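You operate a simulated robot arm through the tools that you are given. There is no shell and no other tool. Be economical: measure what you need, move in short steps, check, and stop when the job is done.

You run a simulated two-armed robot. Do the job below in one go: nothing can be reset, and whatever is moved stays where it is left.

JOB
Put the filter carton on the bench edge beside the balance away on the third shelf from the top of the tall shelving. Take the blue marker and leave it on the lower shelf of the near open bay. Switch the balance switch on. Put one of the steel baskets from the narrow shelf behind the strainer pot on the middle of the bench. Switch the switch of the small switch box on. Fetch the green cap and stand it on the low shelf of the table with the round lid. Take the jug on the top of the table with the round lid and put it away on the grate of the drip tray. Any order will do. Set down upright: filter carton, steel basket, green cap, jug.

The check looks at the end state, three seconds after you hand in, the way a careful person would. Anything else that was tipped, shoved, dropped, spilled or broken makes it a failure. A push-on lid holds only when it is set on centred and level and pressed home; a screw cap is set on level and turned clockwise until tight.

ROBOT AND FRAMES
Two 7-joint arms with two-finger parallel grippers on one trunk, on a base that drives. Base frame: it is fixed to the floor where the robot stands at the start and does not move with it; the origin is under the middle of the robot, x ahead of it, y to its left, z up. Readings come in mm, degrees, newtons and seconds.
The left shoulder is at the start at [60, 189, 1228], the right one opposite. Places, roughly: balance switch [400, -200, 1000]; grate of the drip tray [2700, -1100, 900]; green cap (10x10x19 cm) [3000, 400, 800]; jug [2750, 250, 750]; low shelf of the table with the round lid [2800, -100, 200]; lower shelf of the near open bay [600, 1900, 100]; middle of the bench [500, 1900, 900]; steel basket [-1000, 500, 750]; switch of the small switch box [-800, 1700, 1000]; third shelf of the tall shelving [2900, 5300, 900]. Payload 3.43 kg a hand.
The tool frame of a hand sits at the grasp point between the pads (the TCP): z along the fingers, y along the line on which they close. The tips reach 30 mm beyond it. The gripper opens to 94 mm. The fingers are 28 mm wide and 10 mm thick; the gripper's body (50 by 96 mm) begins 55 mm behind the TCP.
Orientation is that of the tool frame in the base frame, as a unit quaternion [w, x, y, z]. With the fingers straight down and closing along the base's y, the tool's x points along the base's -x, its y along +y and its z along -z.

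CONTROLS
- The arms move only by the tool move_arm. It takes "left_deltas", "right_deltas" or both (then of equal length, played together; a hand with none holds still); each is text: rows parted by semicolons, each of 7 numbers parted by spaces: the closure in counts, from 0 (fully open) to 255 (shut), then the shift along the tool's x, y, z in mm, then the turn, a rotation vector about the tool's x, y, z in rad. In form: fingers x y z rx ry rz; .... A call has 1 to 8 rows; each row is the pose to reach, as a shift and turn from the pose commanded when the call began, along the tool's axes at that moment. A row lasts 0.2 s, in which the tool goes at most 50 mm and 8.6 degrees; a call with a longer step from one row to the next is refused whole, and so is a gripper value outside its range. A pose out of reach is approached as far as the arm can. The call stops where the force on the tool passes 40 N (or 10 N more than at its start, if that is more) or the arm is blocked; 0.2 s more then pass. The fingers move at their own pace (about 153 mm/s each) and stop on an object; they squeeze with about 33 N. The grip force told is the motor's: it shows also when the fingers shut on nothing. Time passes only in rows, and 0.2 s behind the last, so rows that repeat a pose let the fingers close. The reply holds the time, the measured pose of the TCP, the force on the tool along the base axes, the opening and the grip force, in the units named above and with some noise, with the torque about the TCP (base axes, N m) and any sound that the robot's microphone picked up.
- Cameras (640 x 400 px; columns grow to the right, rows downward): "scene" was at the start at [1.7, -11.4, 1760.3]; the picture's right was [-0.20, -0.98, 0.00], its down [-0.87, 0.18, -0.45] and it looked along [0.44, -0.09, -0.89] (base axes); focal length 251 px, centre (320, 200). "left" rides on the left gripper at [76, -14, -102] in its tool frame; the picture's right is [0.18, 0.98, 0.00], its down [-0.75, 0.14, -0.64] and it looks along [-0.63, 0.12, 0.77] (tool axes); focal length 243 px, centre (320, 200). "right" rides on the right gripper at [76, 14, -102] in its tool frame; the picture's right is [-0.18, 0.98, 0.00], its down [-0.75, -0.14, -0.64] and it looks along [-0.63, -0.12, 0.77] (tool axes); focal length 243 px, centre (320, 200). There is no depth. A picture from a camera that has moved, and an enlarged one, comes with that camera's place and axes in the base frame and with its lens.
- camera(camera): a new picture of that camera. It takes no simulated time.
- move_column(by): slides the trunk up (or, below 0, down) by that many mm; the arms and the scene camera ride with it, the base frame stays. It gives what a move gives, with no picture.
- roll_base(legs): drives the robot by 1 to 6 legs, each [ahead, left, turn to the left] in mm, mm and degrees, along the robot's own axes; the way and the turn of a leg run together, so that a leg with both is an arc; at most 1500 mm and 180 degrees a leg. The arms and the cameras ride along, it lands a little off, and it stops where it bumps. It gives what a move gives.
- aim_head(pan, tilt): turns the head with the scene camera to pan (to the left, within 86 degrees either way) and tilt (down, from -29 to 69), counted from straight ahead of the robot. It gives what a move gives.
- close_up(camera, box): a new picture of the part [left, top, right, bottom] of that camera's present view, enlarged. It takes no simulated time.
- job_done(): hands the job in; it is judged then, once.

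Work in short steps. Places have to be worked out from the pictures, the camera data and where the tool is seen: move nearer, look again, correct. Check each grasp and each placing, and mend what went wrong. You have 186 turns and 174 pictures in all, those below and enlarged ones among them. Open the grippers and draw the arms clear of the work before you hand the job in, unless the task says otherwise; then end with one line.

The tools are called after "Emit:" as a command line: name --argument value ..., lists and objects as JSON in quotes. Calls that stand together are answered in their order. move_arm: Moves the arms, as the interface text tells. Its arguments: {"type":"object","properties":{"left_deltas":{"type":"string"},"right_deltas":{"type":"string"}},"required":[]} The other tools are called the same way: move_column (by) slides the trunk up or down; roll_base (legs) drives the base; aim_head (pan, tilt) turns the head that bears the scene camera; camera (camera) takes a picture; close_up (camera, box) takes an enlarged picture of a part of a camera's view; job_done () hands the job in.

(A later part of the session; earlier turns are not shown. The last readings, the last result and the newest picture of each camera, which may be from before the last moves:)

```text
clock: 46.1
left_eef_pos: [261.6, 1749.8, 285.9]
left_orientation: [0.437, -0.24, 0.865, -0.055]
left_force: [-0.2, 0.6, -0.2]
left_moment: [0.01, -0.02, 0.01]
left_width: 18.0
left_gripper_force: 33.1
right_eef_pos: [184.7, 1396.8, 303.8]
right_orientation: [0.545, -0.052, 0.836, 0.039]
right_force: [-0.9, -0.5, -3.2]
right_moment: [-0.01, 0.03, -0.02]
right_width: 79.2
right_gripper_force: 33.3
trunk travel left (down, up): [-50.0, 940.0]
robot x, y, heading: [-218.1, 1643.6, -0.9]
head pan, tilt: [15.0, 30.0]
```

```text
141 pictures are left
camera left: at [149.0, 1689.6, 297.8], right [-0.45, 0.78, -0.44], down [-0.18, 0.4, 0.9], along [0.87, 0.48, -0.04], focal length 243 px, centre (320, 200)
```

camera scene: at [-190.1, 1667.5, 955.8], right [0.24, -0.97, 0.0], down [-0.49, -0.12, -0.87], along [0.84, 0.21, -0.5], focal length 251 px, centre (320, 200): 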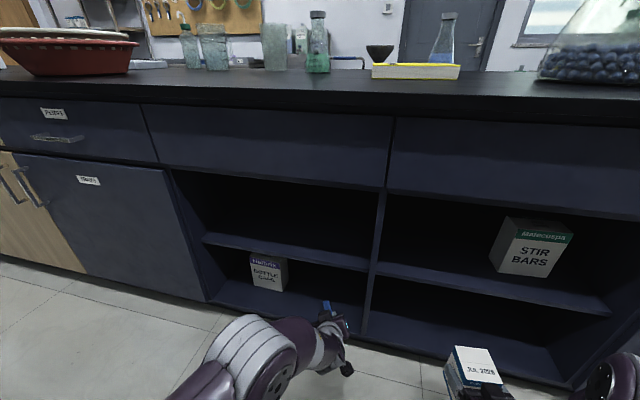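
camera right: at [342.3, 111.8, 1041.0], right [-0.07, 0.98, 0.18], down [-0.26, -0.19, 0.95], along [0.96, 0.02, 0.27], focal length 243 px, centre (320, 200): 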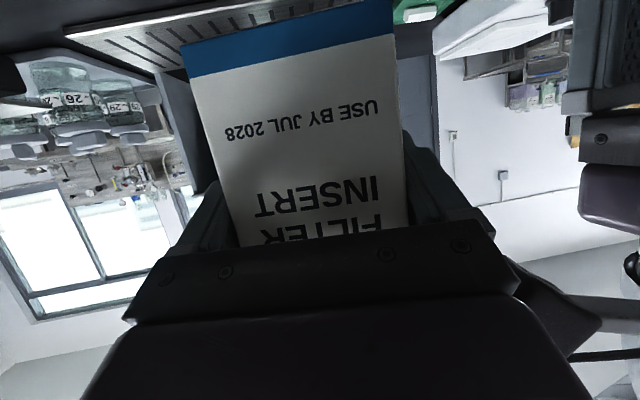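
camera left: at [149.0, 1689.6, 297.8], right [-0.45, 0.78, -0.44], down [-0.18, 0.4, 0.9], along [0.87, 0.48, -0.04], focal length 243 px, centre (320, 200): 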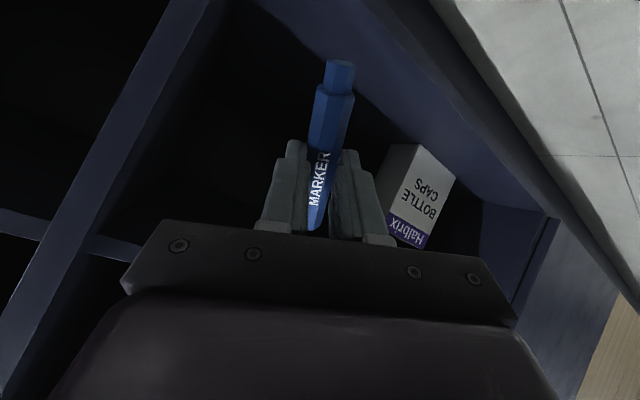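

Lower board is at about z≈100, mid shelf ≈455, and a "bottle caps" box stands at the far left (y≈2140). I send one neutral row to see whether the commanded left pose equals the measured one.

Emit:
move_arm --left_deltas "255 0 0 0 0 0 0; 255 0 0 0 0 0 0"

```text
clock: 46.7
left_eef_pos: [261.8, 1749.1, 285.8]
left_orientation: [0.437, -0.241, 0.865, -0.056]
left_force: [0.1, 0.9, -0.8]
left_moment: [-0.02, -0.01, 0.0]
left_width: 18.0
left_gripper_force: 32.8
right_eef_pos: [185.4, 1396.6, 303.5]
right_orientation: [0.546, -0.052, 0.835, 0.039]
right_force: [0.4, 0.1, -1.7]
right_moment: [-0.01, 0.01, 0.04]
right_width: 79.2
right_gripper_force: 33.1
trunk travel left (down, up): [-50.0, 940.0]
robot x, y, heading: [-216.4, 1641.0, -0.9]
head pan, tilt: [15.0, 30.0]
```

Commanded equals measured. I now extend forward-left into the opening while turning to 45° down with the marker lying along y.

Emit:
move_arm --left_deltas "255 -6 9 15 -0.006 0.021 -0.134; 255 -12 18 30 -0.012 0.042 -0.269; 255 -18 27 45 -0.018 0.064 -0.403; 255 -24 36 60 -0.024 0.085 -0.537; 255 -30 46 75 -0.030 0.106 -0.672; 255 -36 55 90 -0.036 0.127 -0.806; 255 -42 64 105 -0.042 0.149 -0.941; 255 -48 73 119 -0.048 0.170 -1.075"

Emit:
camera --camera "left"

Emit:
camera --camera "scene"

```text
clock: 48.5
left_eef_pos: [362.1, 1835.7, 235.7]
left_orientation: [0.263, -0.629, 0.683, -0.261]
left_force: [-0.8, 0.9, -1.4]
left_moment: [-0.01, 0.01, 0.0]
left_width: 17.8
left_gripper_force: 33.5
left hand out of reach, approached as far as the arm can: row 1, 2, 3, 4, 5, 6, 7, 8
right_eef_pos: [185.6, 1397.4, 302.7]
right_orientation: [0.546, -0.052, 0.835, 0.039]
right_force: [0.6, 0.2, -1.9]
right_moment: [0.01, 0.01, 0.03]
right_width: 78.9
right_gripper_force: 33.0
trunk travel left (down, up): [-50.0, 940.0]
robot x, y, heading: [-216.6, 1644.3, -0.8]
head pan, tilt: [15.0, 30.0]
```

```text
140 pictures are left
camera left: at [295.6, 1761.0, 317.5], right [-0.72, -0.11, -0.68], down [-0.49, 0.78, 0.39], along [0.49, 0.62, -0.62], focal length 243 px, centre (320, 200)
```

left: 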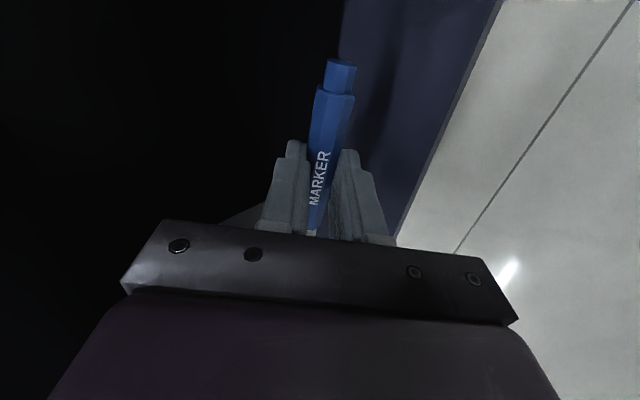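

```text
139 pictures are left
camera scene: at [-190.1, 1667.5, 955.9], right [0.24, -0.97, 0.0], down [-0.48, -0.12, -0.87], along [0.84, 0.21, -0.5], focal length 251 px, centre (320, 200)
```

scene: 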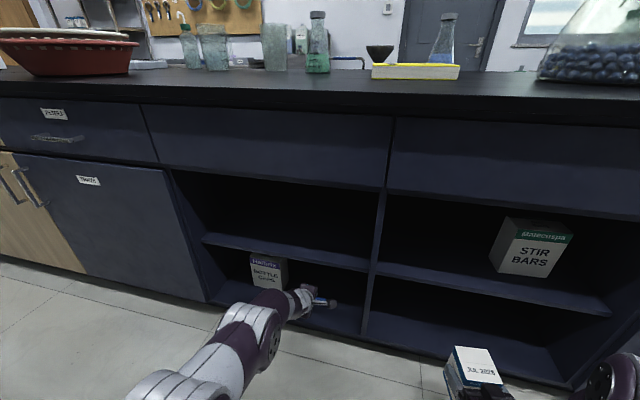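

The marker hand is at the bay opening, board front edge x≈349. I move 93 mm in and down to just above the lower board.

Emit:
move_arm --left_deltas "255 -1 -2 32 0 0 0; 255 -2 -4 64 0 0 0; 255 -3 -6 95 0 0 0; 255 -4 -8 124 0 0 0"

Emit:
camera --camera "left"

Emit:
close_up --camera "scene" --box '[200, 220, 400, 345]'

```text
clock: 49.5
left_eef_pos: [453.0, 1834.5, 152.9]
left_orientation: [0.264, -0.628, 0.684, -0.261]
left_force: [-8.5, -0.5, 10.1]
left_moment: [-0.13, 0.29, -0.11]
left_width: 17.7
left_gripper_force: 32.9
right_eef_pos: [185.4, 1396.8, 303.5]
right_orientation: [0.547, -0.052, 0.835, 0.04]
right_force: [-0.4, 0.1, -2.4]
right_moment: [-0.02, 0.01, -0.02]
right_width: 79.1
right_gripper_force: 33.1
trunk travel left (down, up): [-50.0, 940.0]
robot x, y, heading: [-216.5, 1646.1, -0.7]
head pan, tilt: [15.0, 30.0]
```

```text
138 pictures are left
camera left: at [386.8, 1760.5, 234.9], right [-0.72, -0.11, -0.68], down [-0.49, 0.78, 0.39], along [0.49, 0.62, -0.61], focal length 243 px, centre (320, 200)
```

left: 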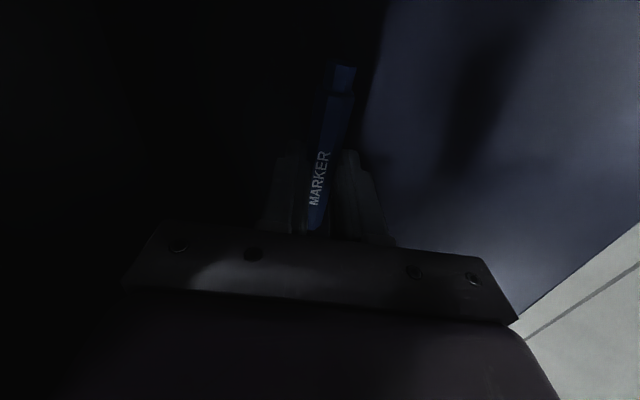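

```text
3.20 times, centred on (300, 282) of scene
camera zoom: at [-191.5, 1667.2, 956.3], right [0.25, -0.97, 0.0], down [-0.48, -0.12, -0.87], along [0.84, 0.21, -0.5], focal length 804 px, centre (384, -64)
```

zoom: 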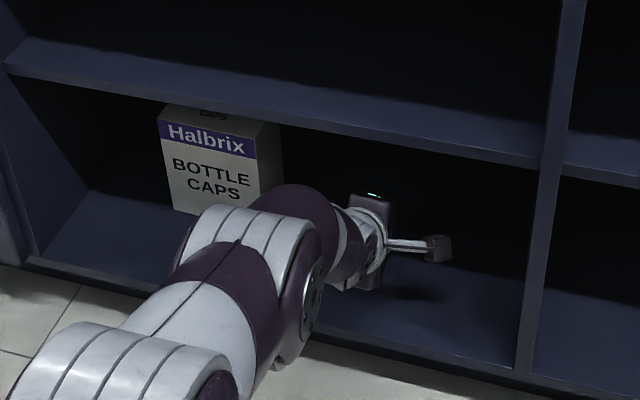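

Contact felt: the board is just under the fingertips. I lift 12 mm, open partway, then withdraw along the finger axis.

Emit:
move_arm --left_deltas "255 0 -8 -9 0 0 0; 140 0 -8 -9 0 0 0; 140 0 -8 -9 0 0 0; 140 0 -8 -9 0 0 0; 140 0 -8 -20 0 0 0; 140 0 -10 -40 0 0 0; 140 0 -10 -80 0 0 0; 100 0 -10 -120 0 0 0"

Emit:
camera --camera "left"

```text
clock: 51.3
left_eef_pos: [377.0, 1838.1, 246.2]
left_orientation: [0.262, -0.628, 0.685, -0.26]
left_force: [0.2, -0.1, -0.6]
left_moment: [0.03, -0.01, 0.02]
left_width: 57.0
left_gripper_force: 0.0
right_eef_pos: [184.8, 1395.4, 304.0]
right_orientation: [0.547, -0.052, 0.835, 0.039]
right_force: [-0.3, 0.2, -2.3]
right_moment: [-0.03, 0.0, 0.0]
right_width: 79.1
right_gripper_force: 33.4
trunk travel left (down, up): [-50.0, 940.0]
robot x, y, heading: [-219.3, 1642.8, -0.7]
head pan, tilt: [15.0, 30.0]
```

```text
136 pictures are left
camera left: at [310.8, 1763.8, 327.1], right [-0.72, -0.11, -0.68], down [-0.49, 0.78, 0.39], along [0.49, 0.62, -0.62], focal length 243 px, centre (320, 200)
```

left: 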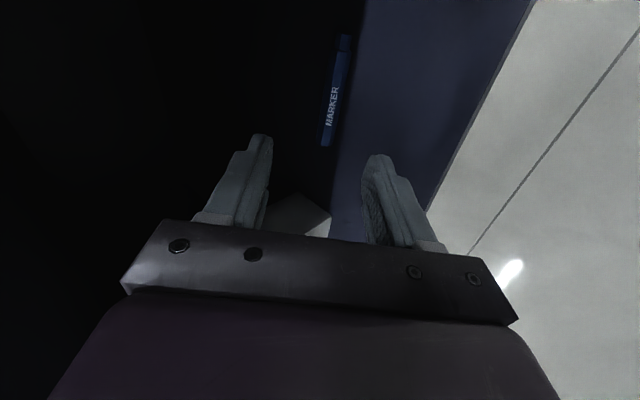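

Marker rests on the lower board. I withdraw the left hand out of the bay, then raise the trunk.

Emit:
move_arm --left_deltas "100 3 30 -28 0 0 0; 100 6 60 -58 0 0 0; 100 9 90 -86 0 0 0; 100 11 115 -110 0 0 0"

Emit:
roll_base --legs '[[-60, 0, 0]]'

Emit:
move_column --by 700

Emit:
aim_head --pan 86 --tilt 25

Emit:
camera --camera "scene"

```text
clock: 52.3
left_eef_pos: [218.3, 1838.6, 247.4]
left_orientation: [0.264, -0.628, 0.684, -0.261]
left_force: [0.9, 0.9, 0.1]
left_moment: [-0.01, 0.01, 0.0]
left_width: 57.2
left_gripper_force: 0.1
right_eef_pos: [185.8, 1396.4, 302.8]
right_orientation: [0.546, -0.052, 0.835, 0.039]
right_force: [-0.3, 0.3, -2.6]
right_moment: [0.01, 0.02, 0.04]
right_width: 79.2
right_gripper_force: 32.8
trunk travel left (down, up): [-50.0, 940.0]
robot x, y, heading: [-218.1, 1644.5, -1.0]
head pan, tilt: [15.0, 30.0]
```

```text
clock: 53.3
left_eef_pos: [156.4, 1837.8, 247.9]
left_orientation: [0.263, -0.628, 0.685, -0.26]
left_force: [-0.2, -0.7, 0.4]
left_moment: [-0.01, -0.01, 0.0]
left_width: 57.5
left_gripper_force: 0.1
right_eef_pos: [125.2, 1397.0, 301.9]
right_orientation: [0.546, -0.052, 0.835, 0.039]
right_force: [-0.1, 0.6, -1.7]
right_moment: [0.0, -0.04, 0.02]
right_width: 79.0
right_gripper_force: 32.8
trunk travel left (down, up): [-50.0, 940.0]
robot x, y, heading: [-279.8, 1645.2, -0.7]
head pan, tilt: [15.0, 30.0]
```

```text
refused: 700 is not a number from -400 to 400
```

```text
clock: 54.7
left_eef_pos: [157.2, 1838.4, 247.8]
left_orientation: [0.263, -0.628, 0.685, -0.26]
left_force: [0.2, -0.1, 1.2]
left_moment: [-0.01, -0.01, 0.03]
left_width: 57.1
left_gripper_force: 0.0
right_eef_pos: [124.3, 1397.1, 302.8]
right_orientation: [0.547, -0.052, 0.835, 0.039]
right_force: [-0.5, -0.5, -2.6]
right_moment: [0.01, -0.02, 0.02]
right_width: 78.8
right_gripper_force: 32.5
trunk travel left (down, up): [-50.0, 940.0]
robot x, y, heading: [-276.8, 1652.6, -1.0]
head pan, tilt: [85.9, 25.0]
```

```text
135 pictures are left
camera scene: at [-330.3, 1738.1, 963.8], right [1.0, -0.09, 0.0], down [-0.04, -0.42, -0.91], along [0.08, 0.9, -0.42], focal length 251 px, centre (320, 200)
```

scene: 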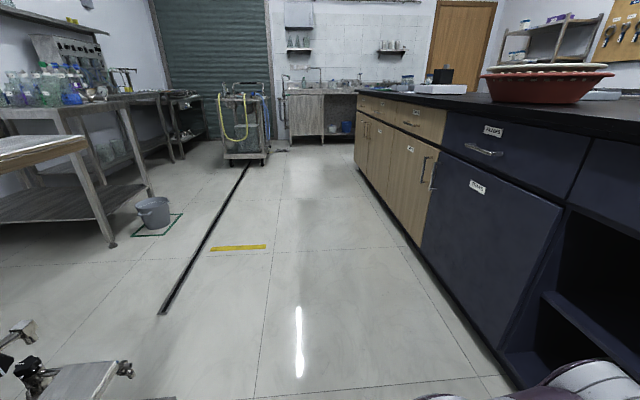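

Marker done. I raise the trunk in two steps and turn the robot around to see the equipment behind.

Emit:
move_column --by 400

Emit:
move_column --by 400

Emit:
roll_base --legs '[[0, 0, 90]]'

Emit:
camera --camera "scene"

```text
clock: 58.5
left_eef_pos: [157.0, 1838.5, 647.6]
left_orientation: [0.263, -0.628, 0.684, -0.26]
left_force: [-0.3, -0.3, 0.2]
left_moment: [0.02, -0.02, 0.02]
left_width: 57.2
left_gripper_force: 0.0
right_eef_pos: [124.7, 1396.6, 703.5]
right_orientation: [0.546, -0.052, 0.835, 0.039]
right_force: [0.1, 0.4, -2.8]
right_moment: [0.02, 0.01, 0.0]
right_width: 79.2
right_gripper_force: 32.9
trunk travel left (down, up): [-450.0, 540.0]
robot x, y, heading: [-277.4, 1641.9, -0.8]
head pan, tilt: [85.9, 25.0]
```

```text
clock: 62.4
left_eef_pos: [158.4, 1839.1, 1047.5]
left_orientation: [0.263, -0.628, 0.685, -0.26]
left_force: [0.0, 0.9, 0.0]
left_moment: [0.03, 0.0, 0.01]
left_width: 57.2
left_gripper_force: 0.1
right_eef_pos: [124.3, 1398.2, 1102.8]
right_orientation: [0.546, -0.051, 0.835, 0.038]
right_force: [0.7, -0.5, -2.0]
right_moment: [-0.01, 0.02, -0.04]
right_width: 79.0
right_gripper_force: 32.8
trunk travel left (down, up): [-850.0, 140.0]
robot x, y, heading: [-276.1, 1642.3, -0.9]
head pan, tilt: [85.9, 25.0]
```

```text
clock: 66.6
left_eef_pos: [-472.4, 2080.5, 1047.1]
left_orientation: [-0.371, 0.928, -0.039, -0.002]
left_force: [-0.2, 0.2, 0.1]
left_moment: [0.01, -0.03, 0.01]
left_width: 57.0
left_gripper_force: 0.1
right_eef_pos: [-30.9, 2048.5, 1101.7]
right_orientation: [-0.357, 0.628, -0.553, -0.415]
right_force: [0.0, 0.0, -2.0]
right_moment: [0.0, 0.01, -0.01]
right_width: 79.2
right_gripper_force: 33.2
trunk travel left (down, up): [-850.0, 140.0]
robot x, y, heading: [-275.1, 1643.7, 89.0]
head pan, tilt: [85.9, 25.0]
```

```text
134 pictures are left
camera scene: at [-370.8, 1593.6, 1763.9], right [0.08, 1.0, 0.0], down [0.42, -0.04, -0.91], along [-0.9, 0.08, -0.42], focal length 251 px, centre (320, 200)
```

scene: 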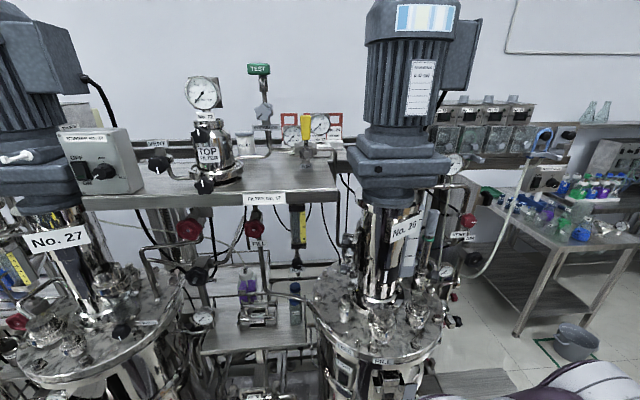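

I see two reactors and a rack. The hinted switch box is lower, near [-800,1700,1000]; I tilt the head down and also look toward the right/left.

Emit:
aim_head --pan 80 --tilt 52

Emit:
camera --camera "scene"

Emit:
roll_base --legs '[[0, 0, 60]]'

Emit:
aim_head --pan 70 --tilt 25

Emit:
camera --camera "scene"

```text
clock: 67.5
left_eef_pos: [-473.9, 2079.6, 1047.7]
left_orientation: [-0.371, 0.928, -0.039, -0.002]
left_force: [-0.2, -0.5, 0.8]
left_moment: [-0.01, 0.02, 0.0]
left_width: 57.2
left_gripper_force: 0.1
right_eef_pos: [-30.8, 2048.3, 1102.4]
right_orientation: [-0.358, 0.628, -0.553, -0.415]
right_force: [-0.1, -0.7, -2.2]
right_moment: [0.01, -0.06, 0.02]
right_width: 78.9
right_gripper_force: 33.4
trunk travel left (down, up): [-850.0, 140.0]
robot x, y, heading: [-272.6, 1646.0, 89.2]
head pan, tilt: [80.0, 52.0]
```

```text
133 pictures are left
camera scene: at [-352.9, 1599.9, 1723.8], right [0.19, 0.98, 0.0], down [0.77, -0.15, -0.62], along [-0.61, 0.11, -0.79], focal length 251 px, centre (320, 200)
```

scene: 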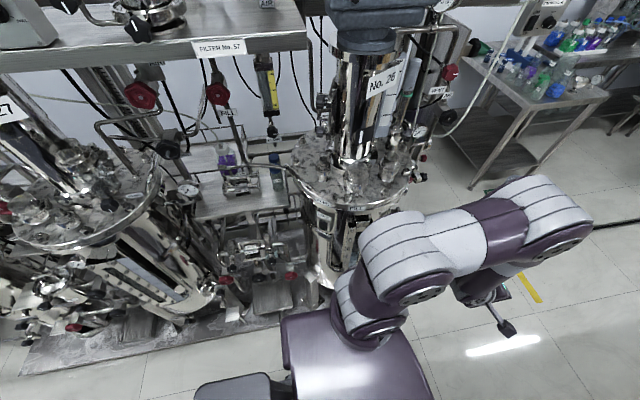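

```text
clock: 69.8
left_eef_pos: [-719.0, 1829.7, 1048.6]
left_orientation: [-0.348, 0.878, 0.299, -0.14]
left_force: [-0.2, 4.2, 0.2]
left_moment: [-0.05, -0.01, -0.1]
left_width: 58.7
left_gripper_force: 1.6
right_eef_pos: [-380.1, 2107.3, 1102.2]
right_orientation: [-0.176, 0.79, -0.278, -0.518]
right_force: [0.1, -0.7, -3.4]
right_moment: [0.03, -0.03, -0.02]
right_width: 79.1
right_gripper_force: 33.4
trunk travel left (down, up): [-850.0, 140.0]
robot x, y, heading: [-279.8, 1648.4, 133.2]
head pan, tilt: [80.0, 52.0]
stopped in leg 1: the force on the tool passed its limit (the readings are from after the stop); the commanded pose is now the measured one
```

```text
clock: 70.8
left_eef_pos: [-719.4, 1829.6, 1049.2]
left_orientation: [-0.346, 0.878, 0.299, -0.14]
left_force: [-0.8, 4.9, 2.3]
left_moment: [-0.03, 0.0, -0.08]
left_width: 59.6
left_gripper_force: 1.7
right_eef_pos: [-380.2, 2106.9, 1102.1]
right_orientation: [-0.177, 0.789, -0.279, -0.518]
right_force: [0.3, -0.2, -2.3]
right_moment: [-0.02, -0.04, 0.0]
right_width: 79.0
right_gripper_force: 32.6
trunk travel left (down, up): [-850.0, 140.0]
robot x, y, heading: [-276.0, 1644.7, 133.1]
head pan, tilt: [70.0, 25.0]
```

```text
132 pictures are left
camera scene: at [-322.3, 1567.2, 1763.8], right [-0.39, 0.92, 0.0], down [0.39, 0.17, -0.91], along [-0.83, -0.36, -0.42], focal length 251 px, centre (320, 200)
```

scene: 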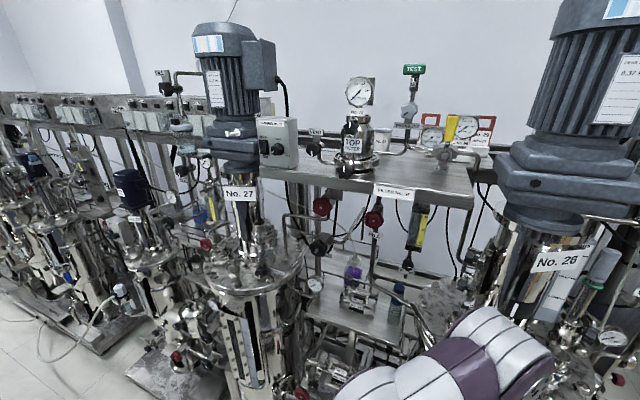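

The left hand touched the nearer reactor; I turn back right away and check for damage.

Emit:
roll_base --legs '[[0, 0, -44]]'

Emit:
aim_head --pan 70 --tilt 45

Emit:
camera --camera "scene"

Emit:
camera --camera "left"

```text
clock: 73.2
left_eef_pos: [-469.4, 2081.1, 1049.0]
left_orientation: [-0.373, 0.927, -0.05, -0.001]
left_force: [0.3, -0.8, -0.3]
left_moment: [-0.01, -0.02, 0.01]
left_width: 57.3
left_gripper_force: 0.1
right_eef_pos: [-32.0, 2047.6, 1102.1]
right_orientation: [-0.358, 0.628, -0.555, -0.413]
right_force: [-0.2, 0.7, -1.7]
right_moment: [-0.02, 0.0, -0.01]
right_width: 79.1
right_gripper_force: 33.1
trunk travel left (down, up): [-850.0, 140.0]
robot x, y, heading: [-279.8, 1643.5, 89.5]
head pan, tilt: [70.0, 25.0]
```

```text
clock: 74.0
left_eef_pos: [-468.5, 2081.7, 1048.7]
left_orientation: [-0.373, 0.926, -0.051, 0.0]
left_force: [0.7, 0.3, 0.1]
left_moment: [-0.01, 0.02, 0.02]
left_width: 57.1
left_gripper_force: 0.1
right_eef_pos: [-30.6, 2048.5, 1101.3]
right_orientation: [-0.358, 0.628, -0.554, -0.414]
right_force: [1.0, -0.6, -1.9]
right_moment: [-0.04, 0.01, -0.01]
right_width: 79.1
right_gripper_force: 33.1
trunk travel left (down, up): [-850.0, 140.0]
robot x, y, heading: [-276.3, 1645.0, 89.0]
head pan, tilt: [70.0, 45.0]
```

```text
131 pictures are left
camera scene: at [-355.1, 1614.9, 1733.3], right [0.36, 0.93, 0.0], down [0.66, -0.25, -0.71], along [-0.66, 0.25, -0.71], focal length 251 px, centre (320, 200)
```

scene: 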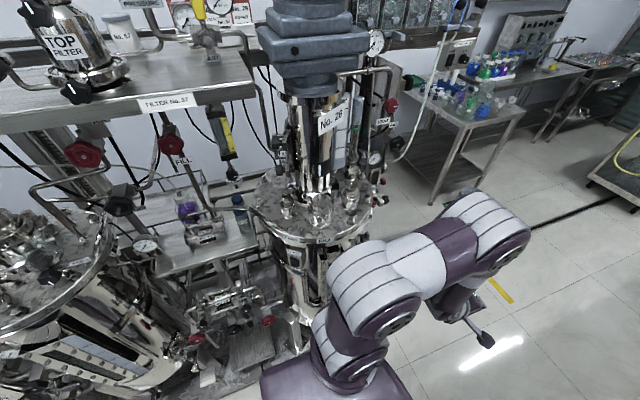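

```text
130 pictures are left
camera left: at [-395.0, 2014.5, 1129.5], right [0.09, -0.72, -0.69], down [-0.79, -0.47, 0.39], along [-0.61, 0.51, -0.61], focal length 243 px, centre (320, 200)
```

left: 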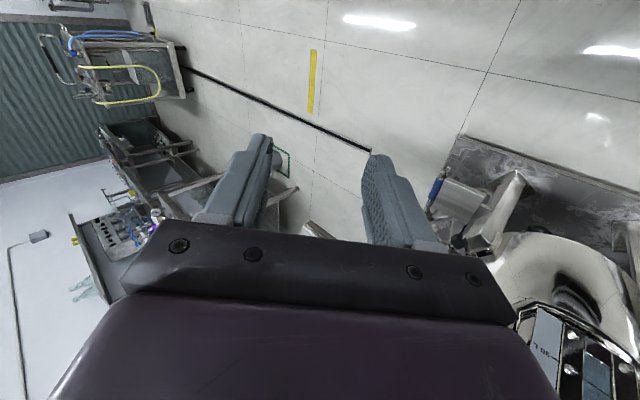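

No visible damage. I zoom in on the nearer reactor where the hinted switch box should be.

Emit:
close_up --camera "scene" --box '[200, 160, 420, 300]'

Emit:
close_up --camera "scene" --box '[0, 0, 420, 200]'

```text
2.86 times, centred on (310, 230) of scene
camera zoom: at [-355.1, 1614.9, 1733.3], right [0.36, 0.93, 0.0], down [0.66, -0.25, -0.71], along [-0.66, 0.25, -0.71], focal length 718 px, centre (349, 114)
```

zoom: 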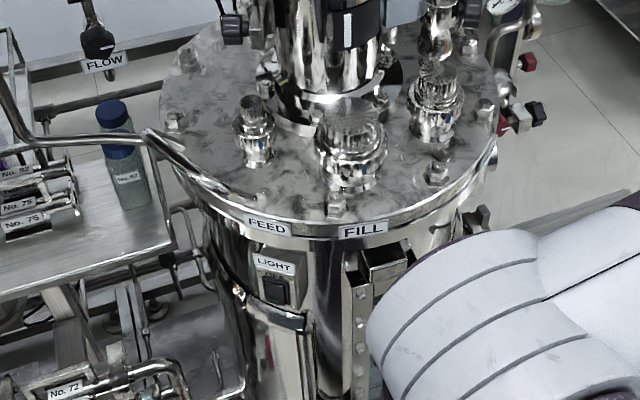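

```text
1.52 times, centred on (210, 100) of scene
camera zoom: at [-355.1, 1614.9, 1733.3], right [0.36, 0.93, 0.0], down [0.66, -0.25, -0.71], along [-0.66, 0.25, -0.71], focal length 383 px, centre (488, 352)
```

zoom: 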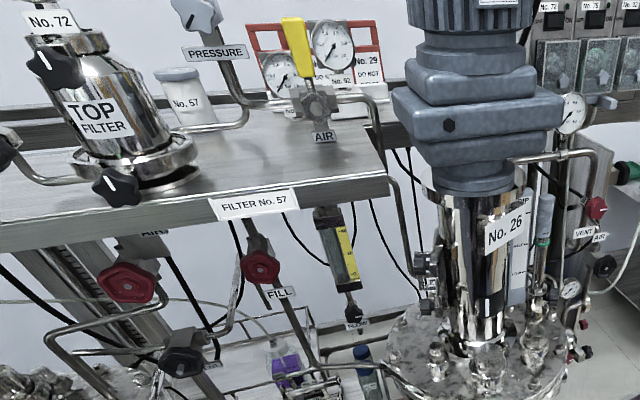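

The LIGHT switch box on reactor 26 is at about [-800,1693,1000]. I move away from the skid a little and turn to face it.

Emit:
roll_base --legs '[[150, -90, 0], [0, 0, 45], [0, 0, 45]]'

Emit:
aim_head --pan 5 --tilt 45

Emit:
camera --camera "scene"

```text
clock: 79.6
left_eef_pos: [-622.8, 1601.9, 1048.6]
left_orientation: [-0.263, 0.689, 0.621, -0.265]
left_force: [1.1, -0.6, 0.1]
left_moment: [0.0, -0.04, -0.01]
left_width: 57.3
left_gripper_force: 0.0
right_eef_pos: [-591.0, 2038.7, 1103.1]
right_orientation: [0.041, 0.836, 0.054, -0.545]
right_force: [0.5, -0.9, -2.6]
right_moment: [-0.01, -0.01, 0.0]
right_width: 78.8
right_gripper_force: 32.6
trunk travel left (down, up): [-850.0, 140.0]
robot x, y, heading: [-185.6, 1793.3, 179.5]
head pan, tilt: [70.0, 45.0]
```

```text
clock: 81.0
left_eef_pos: [-623.2, 1600.7, 1048.8]
left_orientation: [-0.264, 0.689, 0.621, -0.265]
left_force: [-0.7, 0.0, -0.1]
left_moment: [0.01, 0.01, 0.0]
left_width: 57.4
left_gripper_force: 0.1
right_eef_pos: [-591.5, 2040.2, 1103.5]
right_orientation: [0.041, 0.835, 0.054, -0.545]
right_force: [0.2, 0.1, -2.2]
right_moment: [0.01, -0.01, -0.02]
right_width: 78.9
right_gripper_force: 32.8
trunk travel left (down, up): [-850.0, 140.0]
robot x, y, heading: [-185.1, 1794.3, 179.4]
head pan, tilt: [5.0, 45.0]
```

```text
127 pictures are left
camera scene: at [-208.2, 1788.0, 1733.2], right [-0.08, 1.0, 0.0], down [0.71, 0.06, -0.71], along [-0.7, -0.06, -0.71], focal length 251 px, centre (320, 200)
```

scene: 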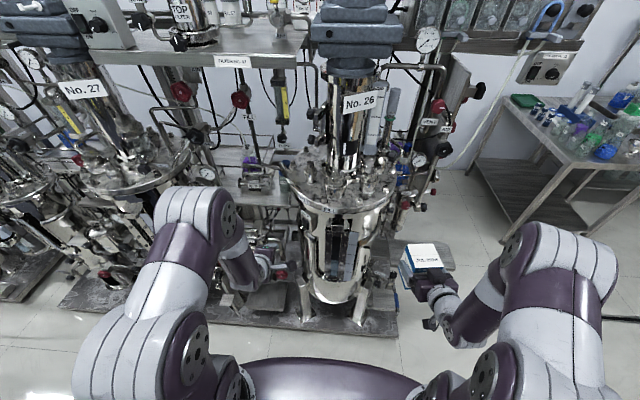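

Emit:
close_up --camera "scene" --box '[270, 190, 400, 270]'

```text
4.92 times, centred on (335, 230) of scene
camera zoom: at [-208.2, 1788.0, 1733.2], right [-0.08, 1.0, 0.0], down [0.71, 0.06, -0.71], along [-0.7, -0.06, -0.71], focal length 1237 px, centre (246, 52)
```

zoom: 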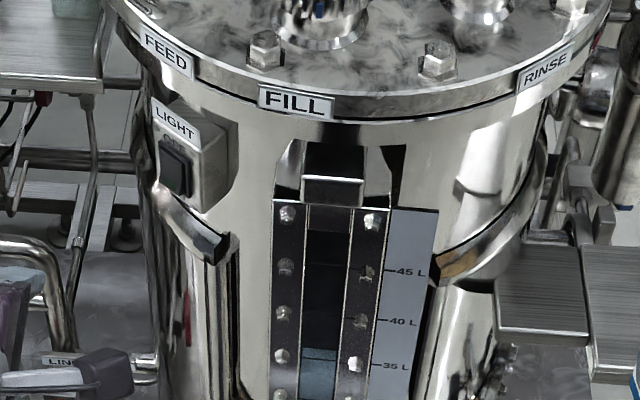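

The switch is at about [-776,1689,1036] on a face whose normal points toward (0.8,-0.6). I retract the left hand a bit, drive left and turn 36° right so I face it squarely.

Emit:
move_arm --left_deltas "255 2 22 -20 0 0 0; 255 4 43 -41 0 0 0; 255 5 60 -58 0 0 0"

Emit:
roll_base --legs '[[0, 385, 0], [0, 0, -36]]'

Emit:
aim_head --pan 10 --tilt 45

Emit:
camera --camera "scene"

```text
clock: 81.8
left_eef_pos: [-540.4, 1599.6, 1048.0]
left_orientation: [-0.263, 0.689, 0.622, -0.264]
left_force: [0.0, -0.3, 0.7]
left_moment: [0.02, -0.02, -0.02]
left_width: 0.0
left_gripper_force: 33.0
right_eef_pos: [-589.9, 2038.9, 1103.5]
right_orientation: [0.04, 0.835, 0.054, -0.546]
right_force: [-0.4, 0.5, -2.4]
right_moment: [-0.01, 0.02, 0.02]
right_width: 78.9
right_gripper_force: 33.4
trunk travel left (down, up): [-850.0, 140.0]
robot x, y, heading: [-185.0, 1791.1, 179.3]
head pan, tilt: [5.0, 45.0]
```

```text
clock: 85.9
left_eef_pos: [-590.1, 1463.1, 1048.3]
left_orientation: [-0.331, 0.848, 0.378, -0.17]
left_force: [0.7, 0.1, 0.1]
left_moment: [0.0, 0.01, 0.04]
left_width: 0.0
left_gripper_force: 33.3
right_eef_pos: [-373.8, 1847.4, 1102.6]
right_orientation: [-0.129, 0.811, -0.206, -0.531]
right_force: [0.0, 1.0, -3.1]
right_moment: [-0.01, -0.01, -0.01]
right_width: 79.2
right_gripper_force: 33.1
trunk travel left (down, up): [-850.0, 140.0]
robot x, y, heading: [-187.7, 1412.0, 143.4]
head pan, tilt: [5.0, 45.0]
```

```text
clock: 86.6
left_eef_pos: [-589.9, 1461.7, 1049.3]
left_orientation: [-0.332, 0.848, 0.377, -0.171]
left_force: [-0.4, -0.3, -0.1]
left_moment: [0.03, 0.02, -0.02]
left_width: 0.2
left_gripper_force: 33.4
right_eef_pos: [-373.7, 1847.2, 1101.3]
right_orientation: [-0.13, 0.811, -0.206, -0.531]
right_force: [-0.6, 0.4, -2.1]
right_moment: [0.03, 0.01, -0.02]
right_width: 79.0
right_gripper_force: 33.2
trunk travel left (down, up): [-850.0, 140.0]
robot x, y, heading: [-186.4, 1408.9, 143.7]
head pan, tilt: [10.0, 45.0]
```

```text
125 pictures are left
camera scene: at [-215.1, 1413.3, 1733.2], right [0.45, 0.89, 0.0], down [0.63, -0.32, -0.71], along [-0.63, 0.32, -0.71], focal length 251 px, centre (320, 200)
```

scene: 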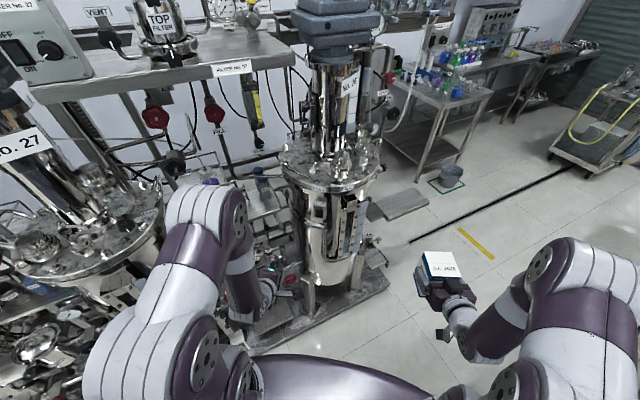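

Emit:
close_up --camera "scene" --box '[270, 160, 390, 235]'

Emit:
camera --camera "left"

```text
5.33 times, centred on (330, 198) of scene
camera zoom: at [-215.1, 1413.3, 1733.2], right [0.45, 0.89, 0.0], down [0.63, -0.32, -0.71], along [-0.63, 0.32, -0.71], focal length 1340 px, centre (267, 213)
```

zoom: 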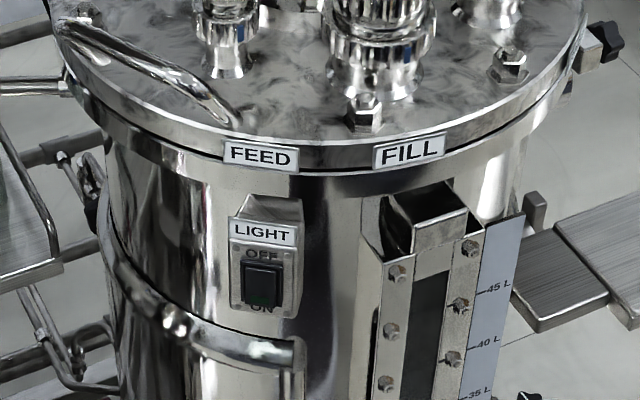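

```text
123 pictures are left
camera left: at [-492.9, 1481.5, 1129.9], right [0.64, -0.35, -0.69], down [-0.07, -0.92, 0.39], along [-0.77, -0.2, -0.61], focal length 243 px, centre (320, 200)
```

left: 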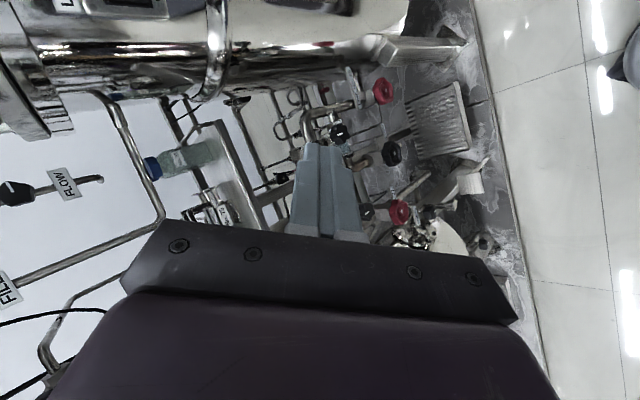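

It is a rocker, OFF on top, ON at the bottom; it is off now. I turn the closed left hand to the standard forward orientation while moving toward it.

Emit:
move_arm --left_deltas "255 4 -11 5 0.023 -0.029 0.131; 255 8 -22 10 0.046 -0.057 0.262; 255 12 -33 15 0.069 -0.086 0.394; 255 16 -44 20 0.093 -0.115 0.525; 255 20 -55 26 0.116 -0.143 0.656; 255 24 -66 31 0.139 -0.172 0.788; 255 28 -77 36 0.162 -0.200 0.919; 255 33 -88 41 0.185 -0.229 1.05"

```text
clock: 88.4
left_eef_pos: [-637.3, 1546.6, 1079.3]
left_orientation: [-0.232, 0.865, -0.08, -0.437]
left_force: [0.3, -0.1, -0.3]
left_moment: [0.0, -0.03, 0.01]
left_width: 0.2
left_gripper_force: 32.4
right_eef_pos: [-373.7, 1846.9, 1102.1]
right_orientation: [-0.13, 0.811, -0.207, -0.532]
right_force: [0.4, -0.4, -2.7]
right_moment: [0.01, -0.02, 0.05]
right_width: 79.5
right_gripper_force: 33.2
trunk travel left (down, up): [-850.0, 140.0]
robot x, y, heading: [-190.9, 1408.5, 143.8]
head pan, tilt: [10.0, 45.0]
```

Good progress. I finish the roll and go to the pre-press point about 60 mm in front of the rocker's ON end.

Emit:
move_arm --left_deltas "255 3 -10 20 0.022 -0.029 0.14; 255 6 -20 40 0.045 -0.058 0.28; 255 9 -29 70 0.067 -0.087 0.42; 255 12 -38 95 0.067 -0.087 0.42; 255 12 -38 116 0.067 -0.087 0.42"

Emit:
camera --camera "left"

Emit:
close_up --camera "scene" --box '[250, 150, 410, 250]'

```text
clock: 89.6
left_eef_pos: [-701.8, 1637.5, 1022.1]
left_orientation: [-0.168, 0.801, -0.262, -0.511]
left_force: [0.1, 0.8, -0.3]
left_moment: [0.04, 0.02, 0.02]
left_width: 0.0
left_gripper_force: 32.9
right_eef_pos: [-373.8, 1847.3, 1102.0]
right_orientation: [-0.129, 0.811, -0.206, -0.532]
right_force: [-0.3, -0.2, -2.2]
right_moment: [-0.03, -0.03, -0.01]
right_width: 78.9
right_gripper_force: 32.6
trunk travel left (down, up): [-850.0, 140.0]
robot x, y, heading: [-191.1, 1410.3, 143.6]
head pan, tilt: [10.0, 45.0]
```

```text
122 pictures are left
camera left: at [-592.9, 1574.4, 997.0], right [-0.52, -0.84, -0.17], down [0.13, -0.27, 0.95], along [-0.85, 0.47, 0.25], focal length 243 px, centre (320, 200)
```

left: 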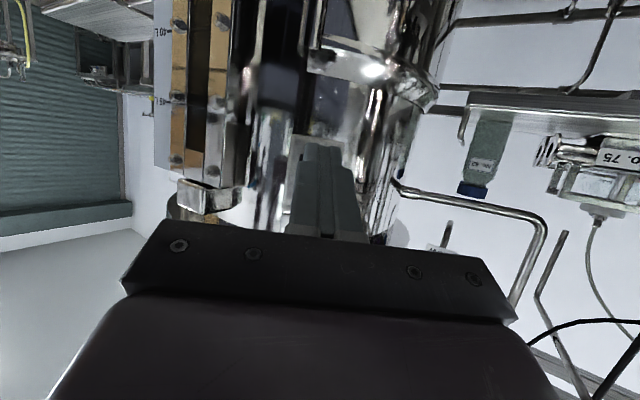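

```text
4.00 times, centred on (330, 200) of scene
camera zoom: at [-216.0, 1413.4, 1733.2], right [0.45, 0.9, 0.0], down [0.63, -0.32, -0.71], along [-0.63, 0.32, -0.71], focal length 1005 px, centre (280, 200)
```

zoom: 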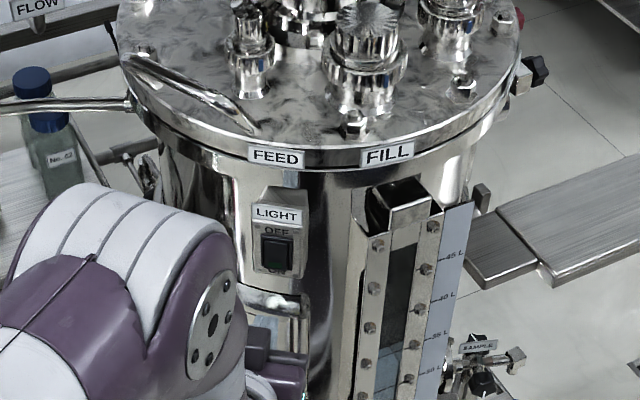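

I zoom tightly to find the fingertips relative to the box.

Emit:
close_up --camera "scene" --box '[295, 185, 355, 255]'

Emit:
close_up --camera "left" --box '[240, 60, 440, 260]'

```text
5.71 times, centred on (325, 220) of scene
camera zoom: at [-216.0, 1413.4, 1733.2], right [0.45, 0.9, 0.0], down [0.63, -0.32, -0.71], along [-0.63, 0.32, -0.71], focal length 1436 px, centre (291, 86)
```

zoom: 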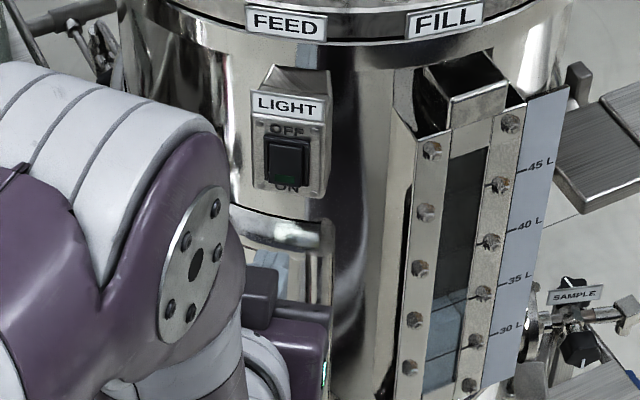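

```text
2.00 times, centred on (340, 160) of left
camera zoom: at [-592.9, 1574.4, 997.0], right [-0.52, -0.84, -0.17], down [0.13, -0.27, 0.95], along [-0.85, 0.47, 0.25], focal length 485 px, centre (280, 280)
```

zoom: 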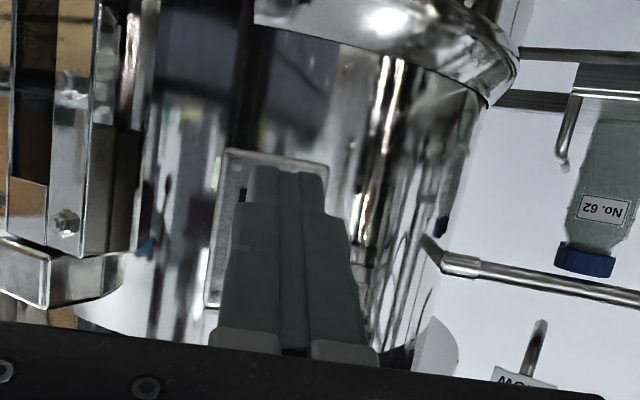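

The fingertips line up with the box (bottom edge z≈998, rocker centre ≈1028). I lower 6 mm and push forward slowly against the ON end.

Emit:
move_arm --left_deltas "255 -7.3 1.5 29.7 0 0 0; 255 -13.6 1.5 43.3 0 0 0; 255 -17 1.5 50.5 0 0 0; 255 -19.5 1.5 56 0 0 0; 255 -22 1.5 61.4 0 0 0; 255 -24.6 1.5 66.8 0 0 0; 255 -27 1.5 72 0 0 0; 255 -29.7 1.5 77.7 0 0 0"

Emit:
close_up --camera "scene" --box '[295, 185, 355, 255]'

```text
clock: 91.2
left_eef_pos: [-754.2, 1672.3, 1015.5]
left_orientation: [-0.166, 0.804, -0.264, -0.507]
left_force: [22.2, -16.8, 17.4]
left_moment: [0.37, 0.4, -0.04]
left_width: 0.0
left_gripper_force: 32.9
right_eef_pos: [-368.0, 1842.2, 1105.1]
right_orientation: [-0.129, 0.81, -0.205, -0.534]
right_force: [-1.3, 0.2, -2.3]
right_moment: [-0.02, -0.05, 0.02]
right_width: 79.1
right_gripper_force: 33.2
trunk travel left (down, up): [-850.0, 140.0]
robot x, y, heading: [-186.3, 1409.2, 143.8]
head pan, tilt: [10.0, 45.0]
heard: click
stopped in row 7 (left hand): the force on the tool passed its limit (the readings are from after the stop); the commanded pose is now the measured one
```

```text
5.71 times, centred on (325, 220) of scene
camera zoom: at [-205.7, 1407.1, 1733.9], right [0.45, 0.9, 0.0], down [0.63, -0.31, -0.71], along [-0.64, 0.32, -0.7], focal length 1436 px, centre (291, 86)
```

zoom: 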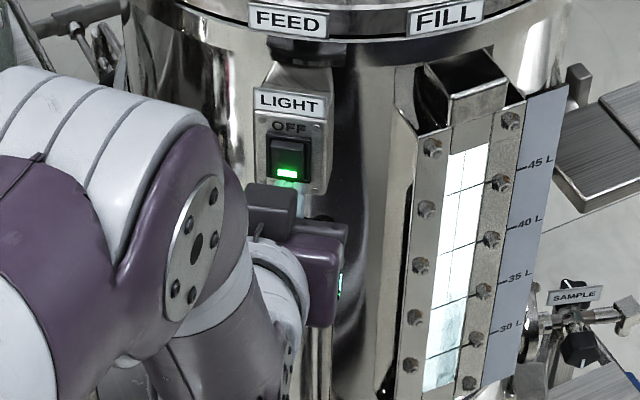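

Click and the light is on. I back the hand off and look for the steel baskets toward [-1000,500].

Emit:
move_arm --left_deltas "255 17 0 -36 0 0 0; 255 34 0 -72 0 0 0; 255 51 0 -109 0 0 0; 255 68 0 -145 0 0 0; 255 85 0 -181 0 0 0"

Emit:
aim_head --pan 70 --tilt 30

Emit:
camera --camera "scene"

```text
clock: 92.3
left_eef_pos: [-594.7, 1556.8, 1014.7]
left_orientation: [-0.165, 0.806, -0.263, -0.504]
left_force: [-0.8, 0.1, -0.3]
left_moment: [0.03, 0.0, -0.01]
left_width: 0.0
left_gripper_force: 33.4
right_eef_pos: [-370.6, 1846.2, 1102.8]
right_orientation: [-0.13, 0.811, -0.206, -0.532]
right_force: [0.3, -1.1, -2.2]
right_moment: [0.0, 0.0, 0.0]
right_width: 79.1
right_gripper_force: 33.6
trunk travel left (down, up): [-850.0, 140.0]
robot x, y, heading: [-192.7, 1411.9, 143.5]
head pan, tilt: [10.0, 45.0]
```

```text
clock: 93.7
left_eef_pos: [-597.1, 1557.8, 1014.5]
left_orientation: [-0.165, 0.806, -0.264, -0.503]
left_force: [0.0, 0.2, 0.1]
left_moment: [0.02, 0.03, -0.02]
left_width: 0.2
left_gripper_force: 32.9
right_eef_pos: [-374.3, 1846.5, 1102.6]
right_orientation: [-0.128, 0.812, -0.205, -0.531]
right_force: [-0.6, 0.6, -3.0]
right_moment: [-0.02, -0.02, 0.02]
right_width: 78.9
right_gripper_force: 33.2
trunk travel left (down, up): [-850.0, 140.0]
robot x, y, heading: [-193.4, 1411.1, 143.4]
head pan, tilt: [70.0, 30.0]
```

```text
117 pictures are left
camera scene: at [-217.5, 1326.9, 1755.9], right [-0.55, 0.83, 0.0], down [0.42, 0.28, -0.87], along [-0.72, -0.48, -0.5], focal length 251 px, centre (320, 200)
```

scene: 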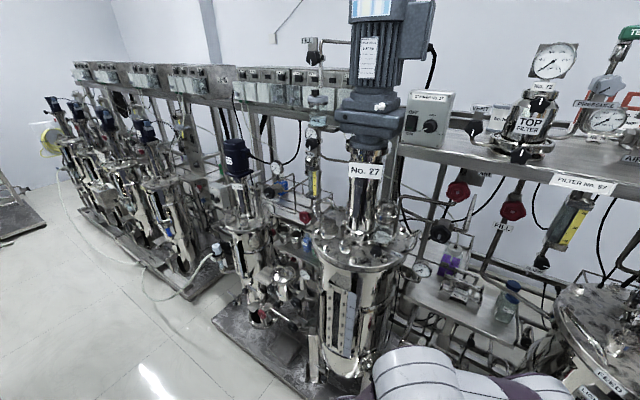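

I turn to face the equipment squarely and drive left to y≈650.

Emit:
roll_base --legs '[[0, 0, 36], [0, 760, 0]]'

Emit:
aim_head --pan 10 --tilt 38

Emit:
camera --camera "scene"

```text
clock: 99.5
left_eef_pos: [-609.2, 528.3, 1014.0]
left_orientation: [-0.001, 0.848, -0.002, -0.53]
left_force: [0.4, 1.0, -1.1]
left_moment: [-0.03, 0.02, -0.02]
left_width: 0.1
left_gripper_force: 32.5
right_eef_pos: [-599.7, 893.1, 1101.6]
right_orientation: [0.041, 0.835, 0.055, -0.546]
right_force: [-0.5, -0.2, -2.9]
right_moment: [-0.01, -0.04, 0.0]
right_width: 79.2
right_gripper_force: 33.1
trunk travel left (down, up): [-850.0, 140.0]
robot x, y, heading: [-195.0, 650.8, 179.5]
head pan, tilt: [70.0, 30.0]
```

```text
clock: 100.8
left_eef_pos: [-609.3, 527.1, 1014.0]
left_orientation: [-0.001, 0.848, -0.002, -0.53]
left_force: [0.1, 0.3, 0.2]
left_moment: [-0.01, -0.01, -0.02]
left_width: 0.0
left_gripper_force: 32.2
right_eef_pos: [-599.4, 893.9, 1101.6]
right_orientation: [0.042, 0.835, 0.055, -0.545]
right_force: [-0.2, -0.2, -2.1]
right_moment: [0.01, -0.03, -0.01]
right_width: 78.7
right_gripper_force: 33.1
trunk travel left (down, up): [-850.0, 140.0]
robot x, y, heading: [-194.8, 648.9, 179.4]
head pan, tilt: [10.0, 38.0]
```

```text
116 pictures are left
camera scene: at [-219.7, 635.1, 1743.5], right [-0.17, 0.99, 0.0], down [0.61, 0.1, -0.79], along [-0.78, -0.13, -0.62], focal length 251 px, centre (320, 200)
```

scene: 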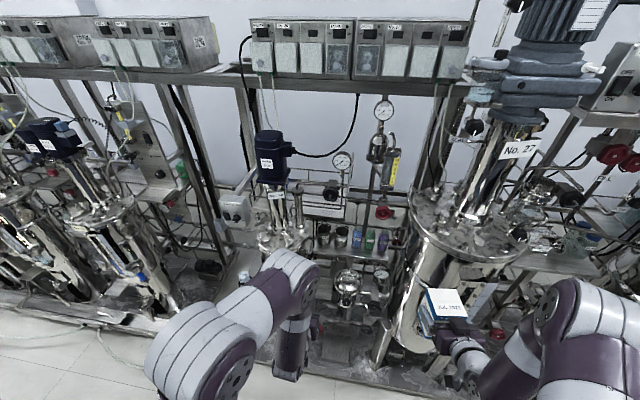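

Emit:
close_up --camera "scene" --box '[210, 170, 430, 330]'

```text
2.50 times, centred on (320, 250) of scene
camera zoom: at [-219.7, 635.1, 1743.5], right [-0.17, 0.99, 0.0], down [0.61, 0.1, -0.79], along [-0.78, -0.13, -0.62], focal length 628 px, centre (320, 75)
```

zoom: 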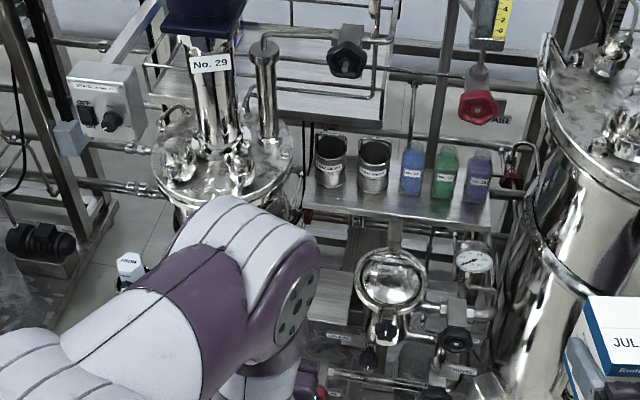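

Two small steel baskets stand on the narrow shelf, near y≈560–600. I turn the left hand to point down and raise it, then drive closer.

Emit:
move_arm --left_deltas "0 -15 0 -14 0 0.142 0; 0 -29 0 -27 0 0.284 0; 0 -43 0 -40 0 0.425 0; 0 -57 0 -54 0 0.567 0; 0 -72 0 -68 0 0.709 0; 0 -86 0 -81 0 0.85 0; 0 -100 0 -95 0 0.992 0; 0 -115 0 -108 0 1.134 0"

Emit:
roll_base --legs '[[180, 0, 0]]'

Emit:
aim_head --pan 0 --tilt 45

Emit:
camera --camera "scene"

Emit:
camera --camera "left"

```text
clock: 102.6
left_eef_pos: [-505.8, 509.5, 1037.4]
left_orientation: [-0.001, 1.0, -0.001, -0.027]
left_force: [0.6, -0.2, 0.1]
left_moment: [0.01, 0.01, -0.01]
left_width: 94.2
left_gripper_force: 0.0
left hand out of reach, approached as far as the arm can: row 6, 7, 8
right_eef_pos: [-597.9, 891.8, 1103.4]
right_orientation: [0.042, 0.835, 0.056, -0.546]
right_force: [0.4, -0.2, -1.5]
right_moment: [0.0, -0.01, 0.01]
right_width: 79.1
right_gripper_force: 32.9
trunk travel left (down, up): [-850.0, 140.0]
robot x, y, heading: [-192.8, 653.4, 179.8]
head pan, tilt: [10.0, 38.0]
```

```text
clock: 104.1
left_eef_pos: [-679.3, 510.0, 1038.1]
left_orientation: [-0.001, 1.0, -0.001, -0.027]
left_force: [0.9, 0.3, 0.6]
left_moment: [0.01, -0.03, 0.03]
left_width: 94.2
left_gripper_force: 0.0
right_eef_pos: [-761.1, 886.5, 1096.8]
right_orientation: [0.049, 0.842, 0.055, -0.534]
right_force: [5.9, -7.3, -4.2]
right_moment: [0.16, 0.21, 0.04]
right_width: 79.5
right_gripper_force: 33.5
trunk travel left (down, up): [-850.0, 140.0]
robot x, y, heading: [-365.1, 651.9, 179.8]
head pan, tilt: [10.0, 38.0]
stopped in leg 1: the force on the tool passed its limit (the readings are from after the stop); the commanded pose is now the measured one
```

```text
clock: 104.8
left_eef_pos: [-677.9, 509.0, 1038.6]
left_orientation: [-0.001, 1.0, -0.002, -0.029]
left_force: [0.4, -0.3, 0.1]
left_moment: [0.01, -0.02, 0.0]
left_width: 94.1
left_gripper_force: 0.0
right_eef_pos: [-760.1, 886.0, 1097.4]
right_orientation: [0.049, 0.842, 0.056, -0.535]
right_force: [12.4, -9.8, -10.2]
right_moment: [-0.03, -0.07, -0.05]
right_width: 79.1
right_gripper_force: 32.5
trunk travel left (down, up): [-850.0, 140.0]
robot x, y, heading: [-364.0, 652.1, 179.8]
head pan, tilt: [0.0, 45.0]
```

```text
114 pictures are left
camera scene: at [-384.4, 648.7, 1733.2], right [0.01, 1.0, 0.0], down [0.71, 0.0, -0.71], along [-0.71, 0.0, -0.71], focal length 251 px, centre (320, 200)
```

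scene: 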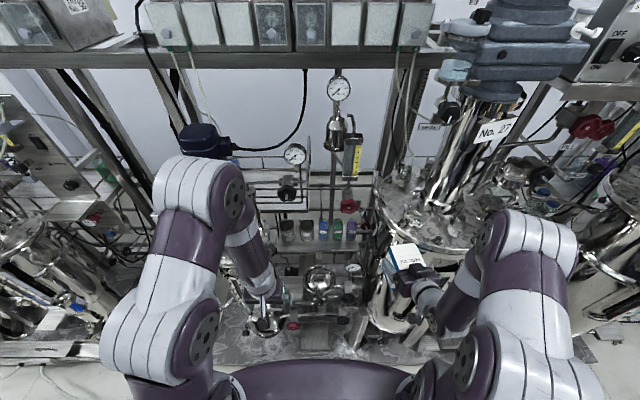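

```text
113 pictures are left
camera left: at [-596.4, 523.2, 1136.6], right [0.18, -0.98, -0.01], down [-0.72, -0.14, 0.68], along [-0.67, -0.11, -0.73], focal length 243 px, centre (320, 200)
```

left: 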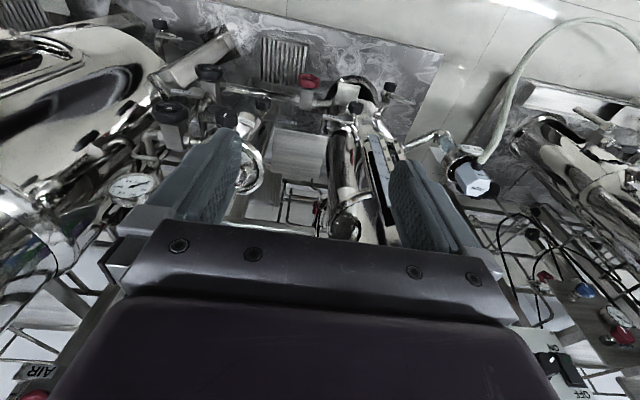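

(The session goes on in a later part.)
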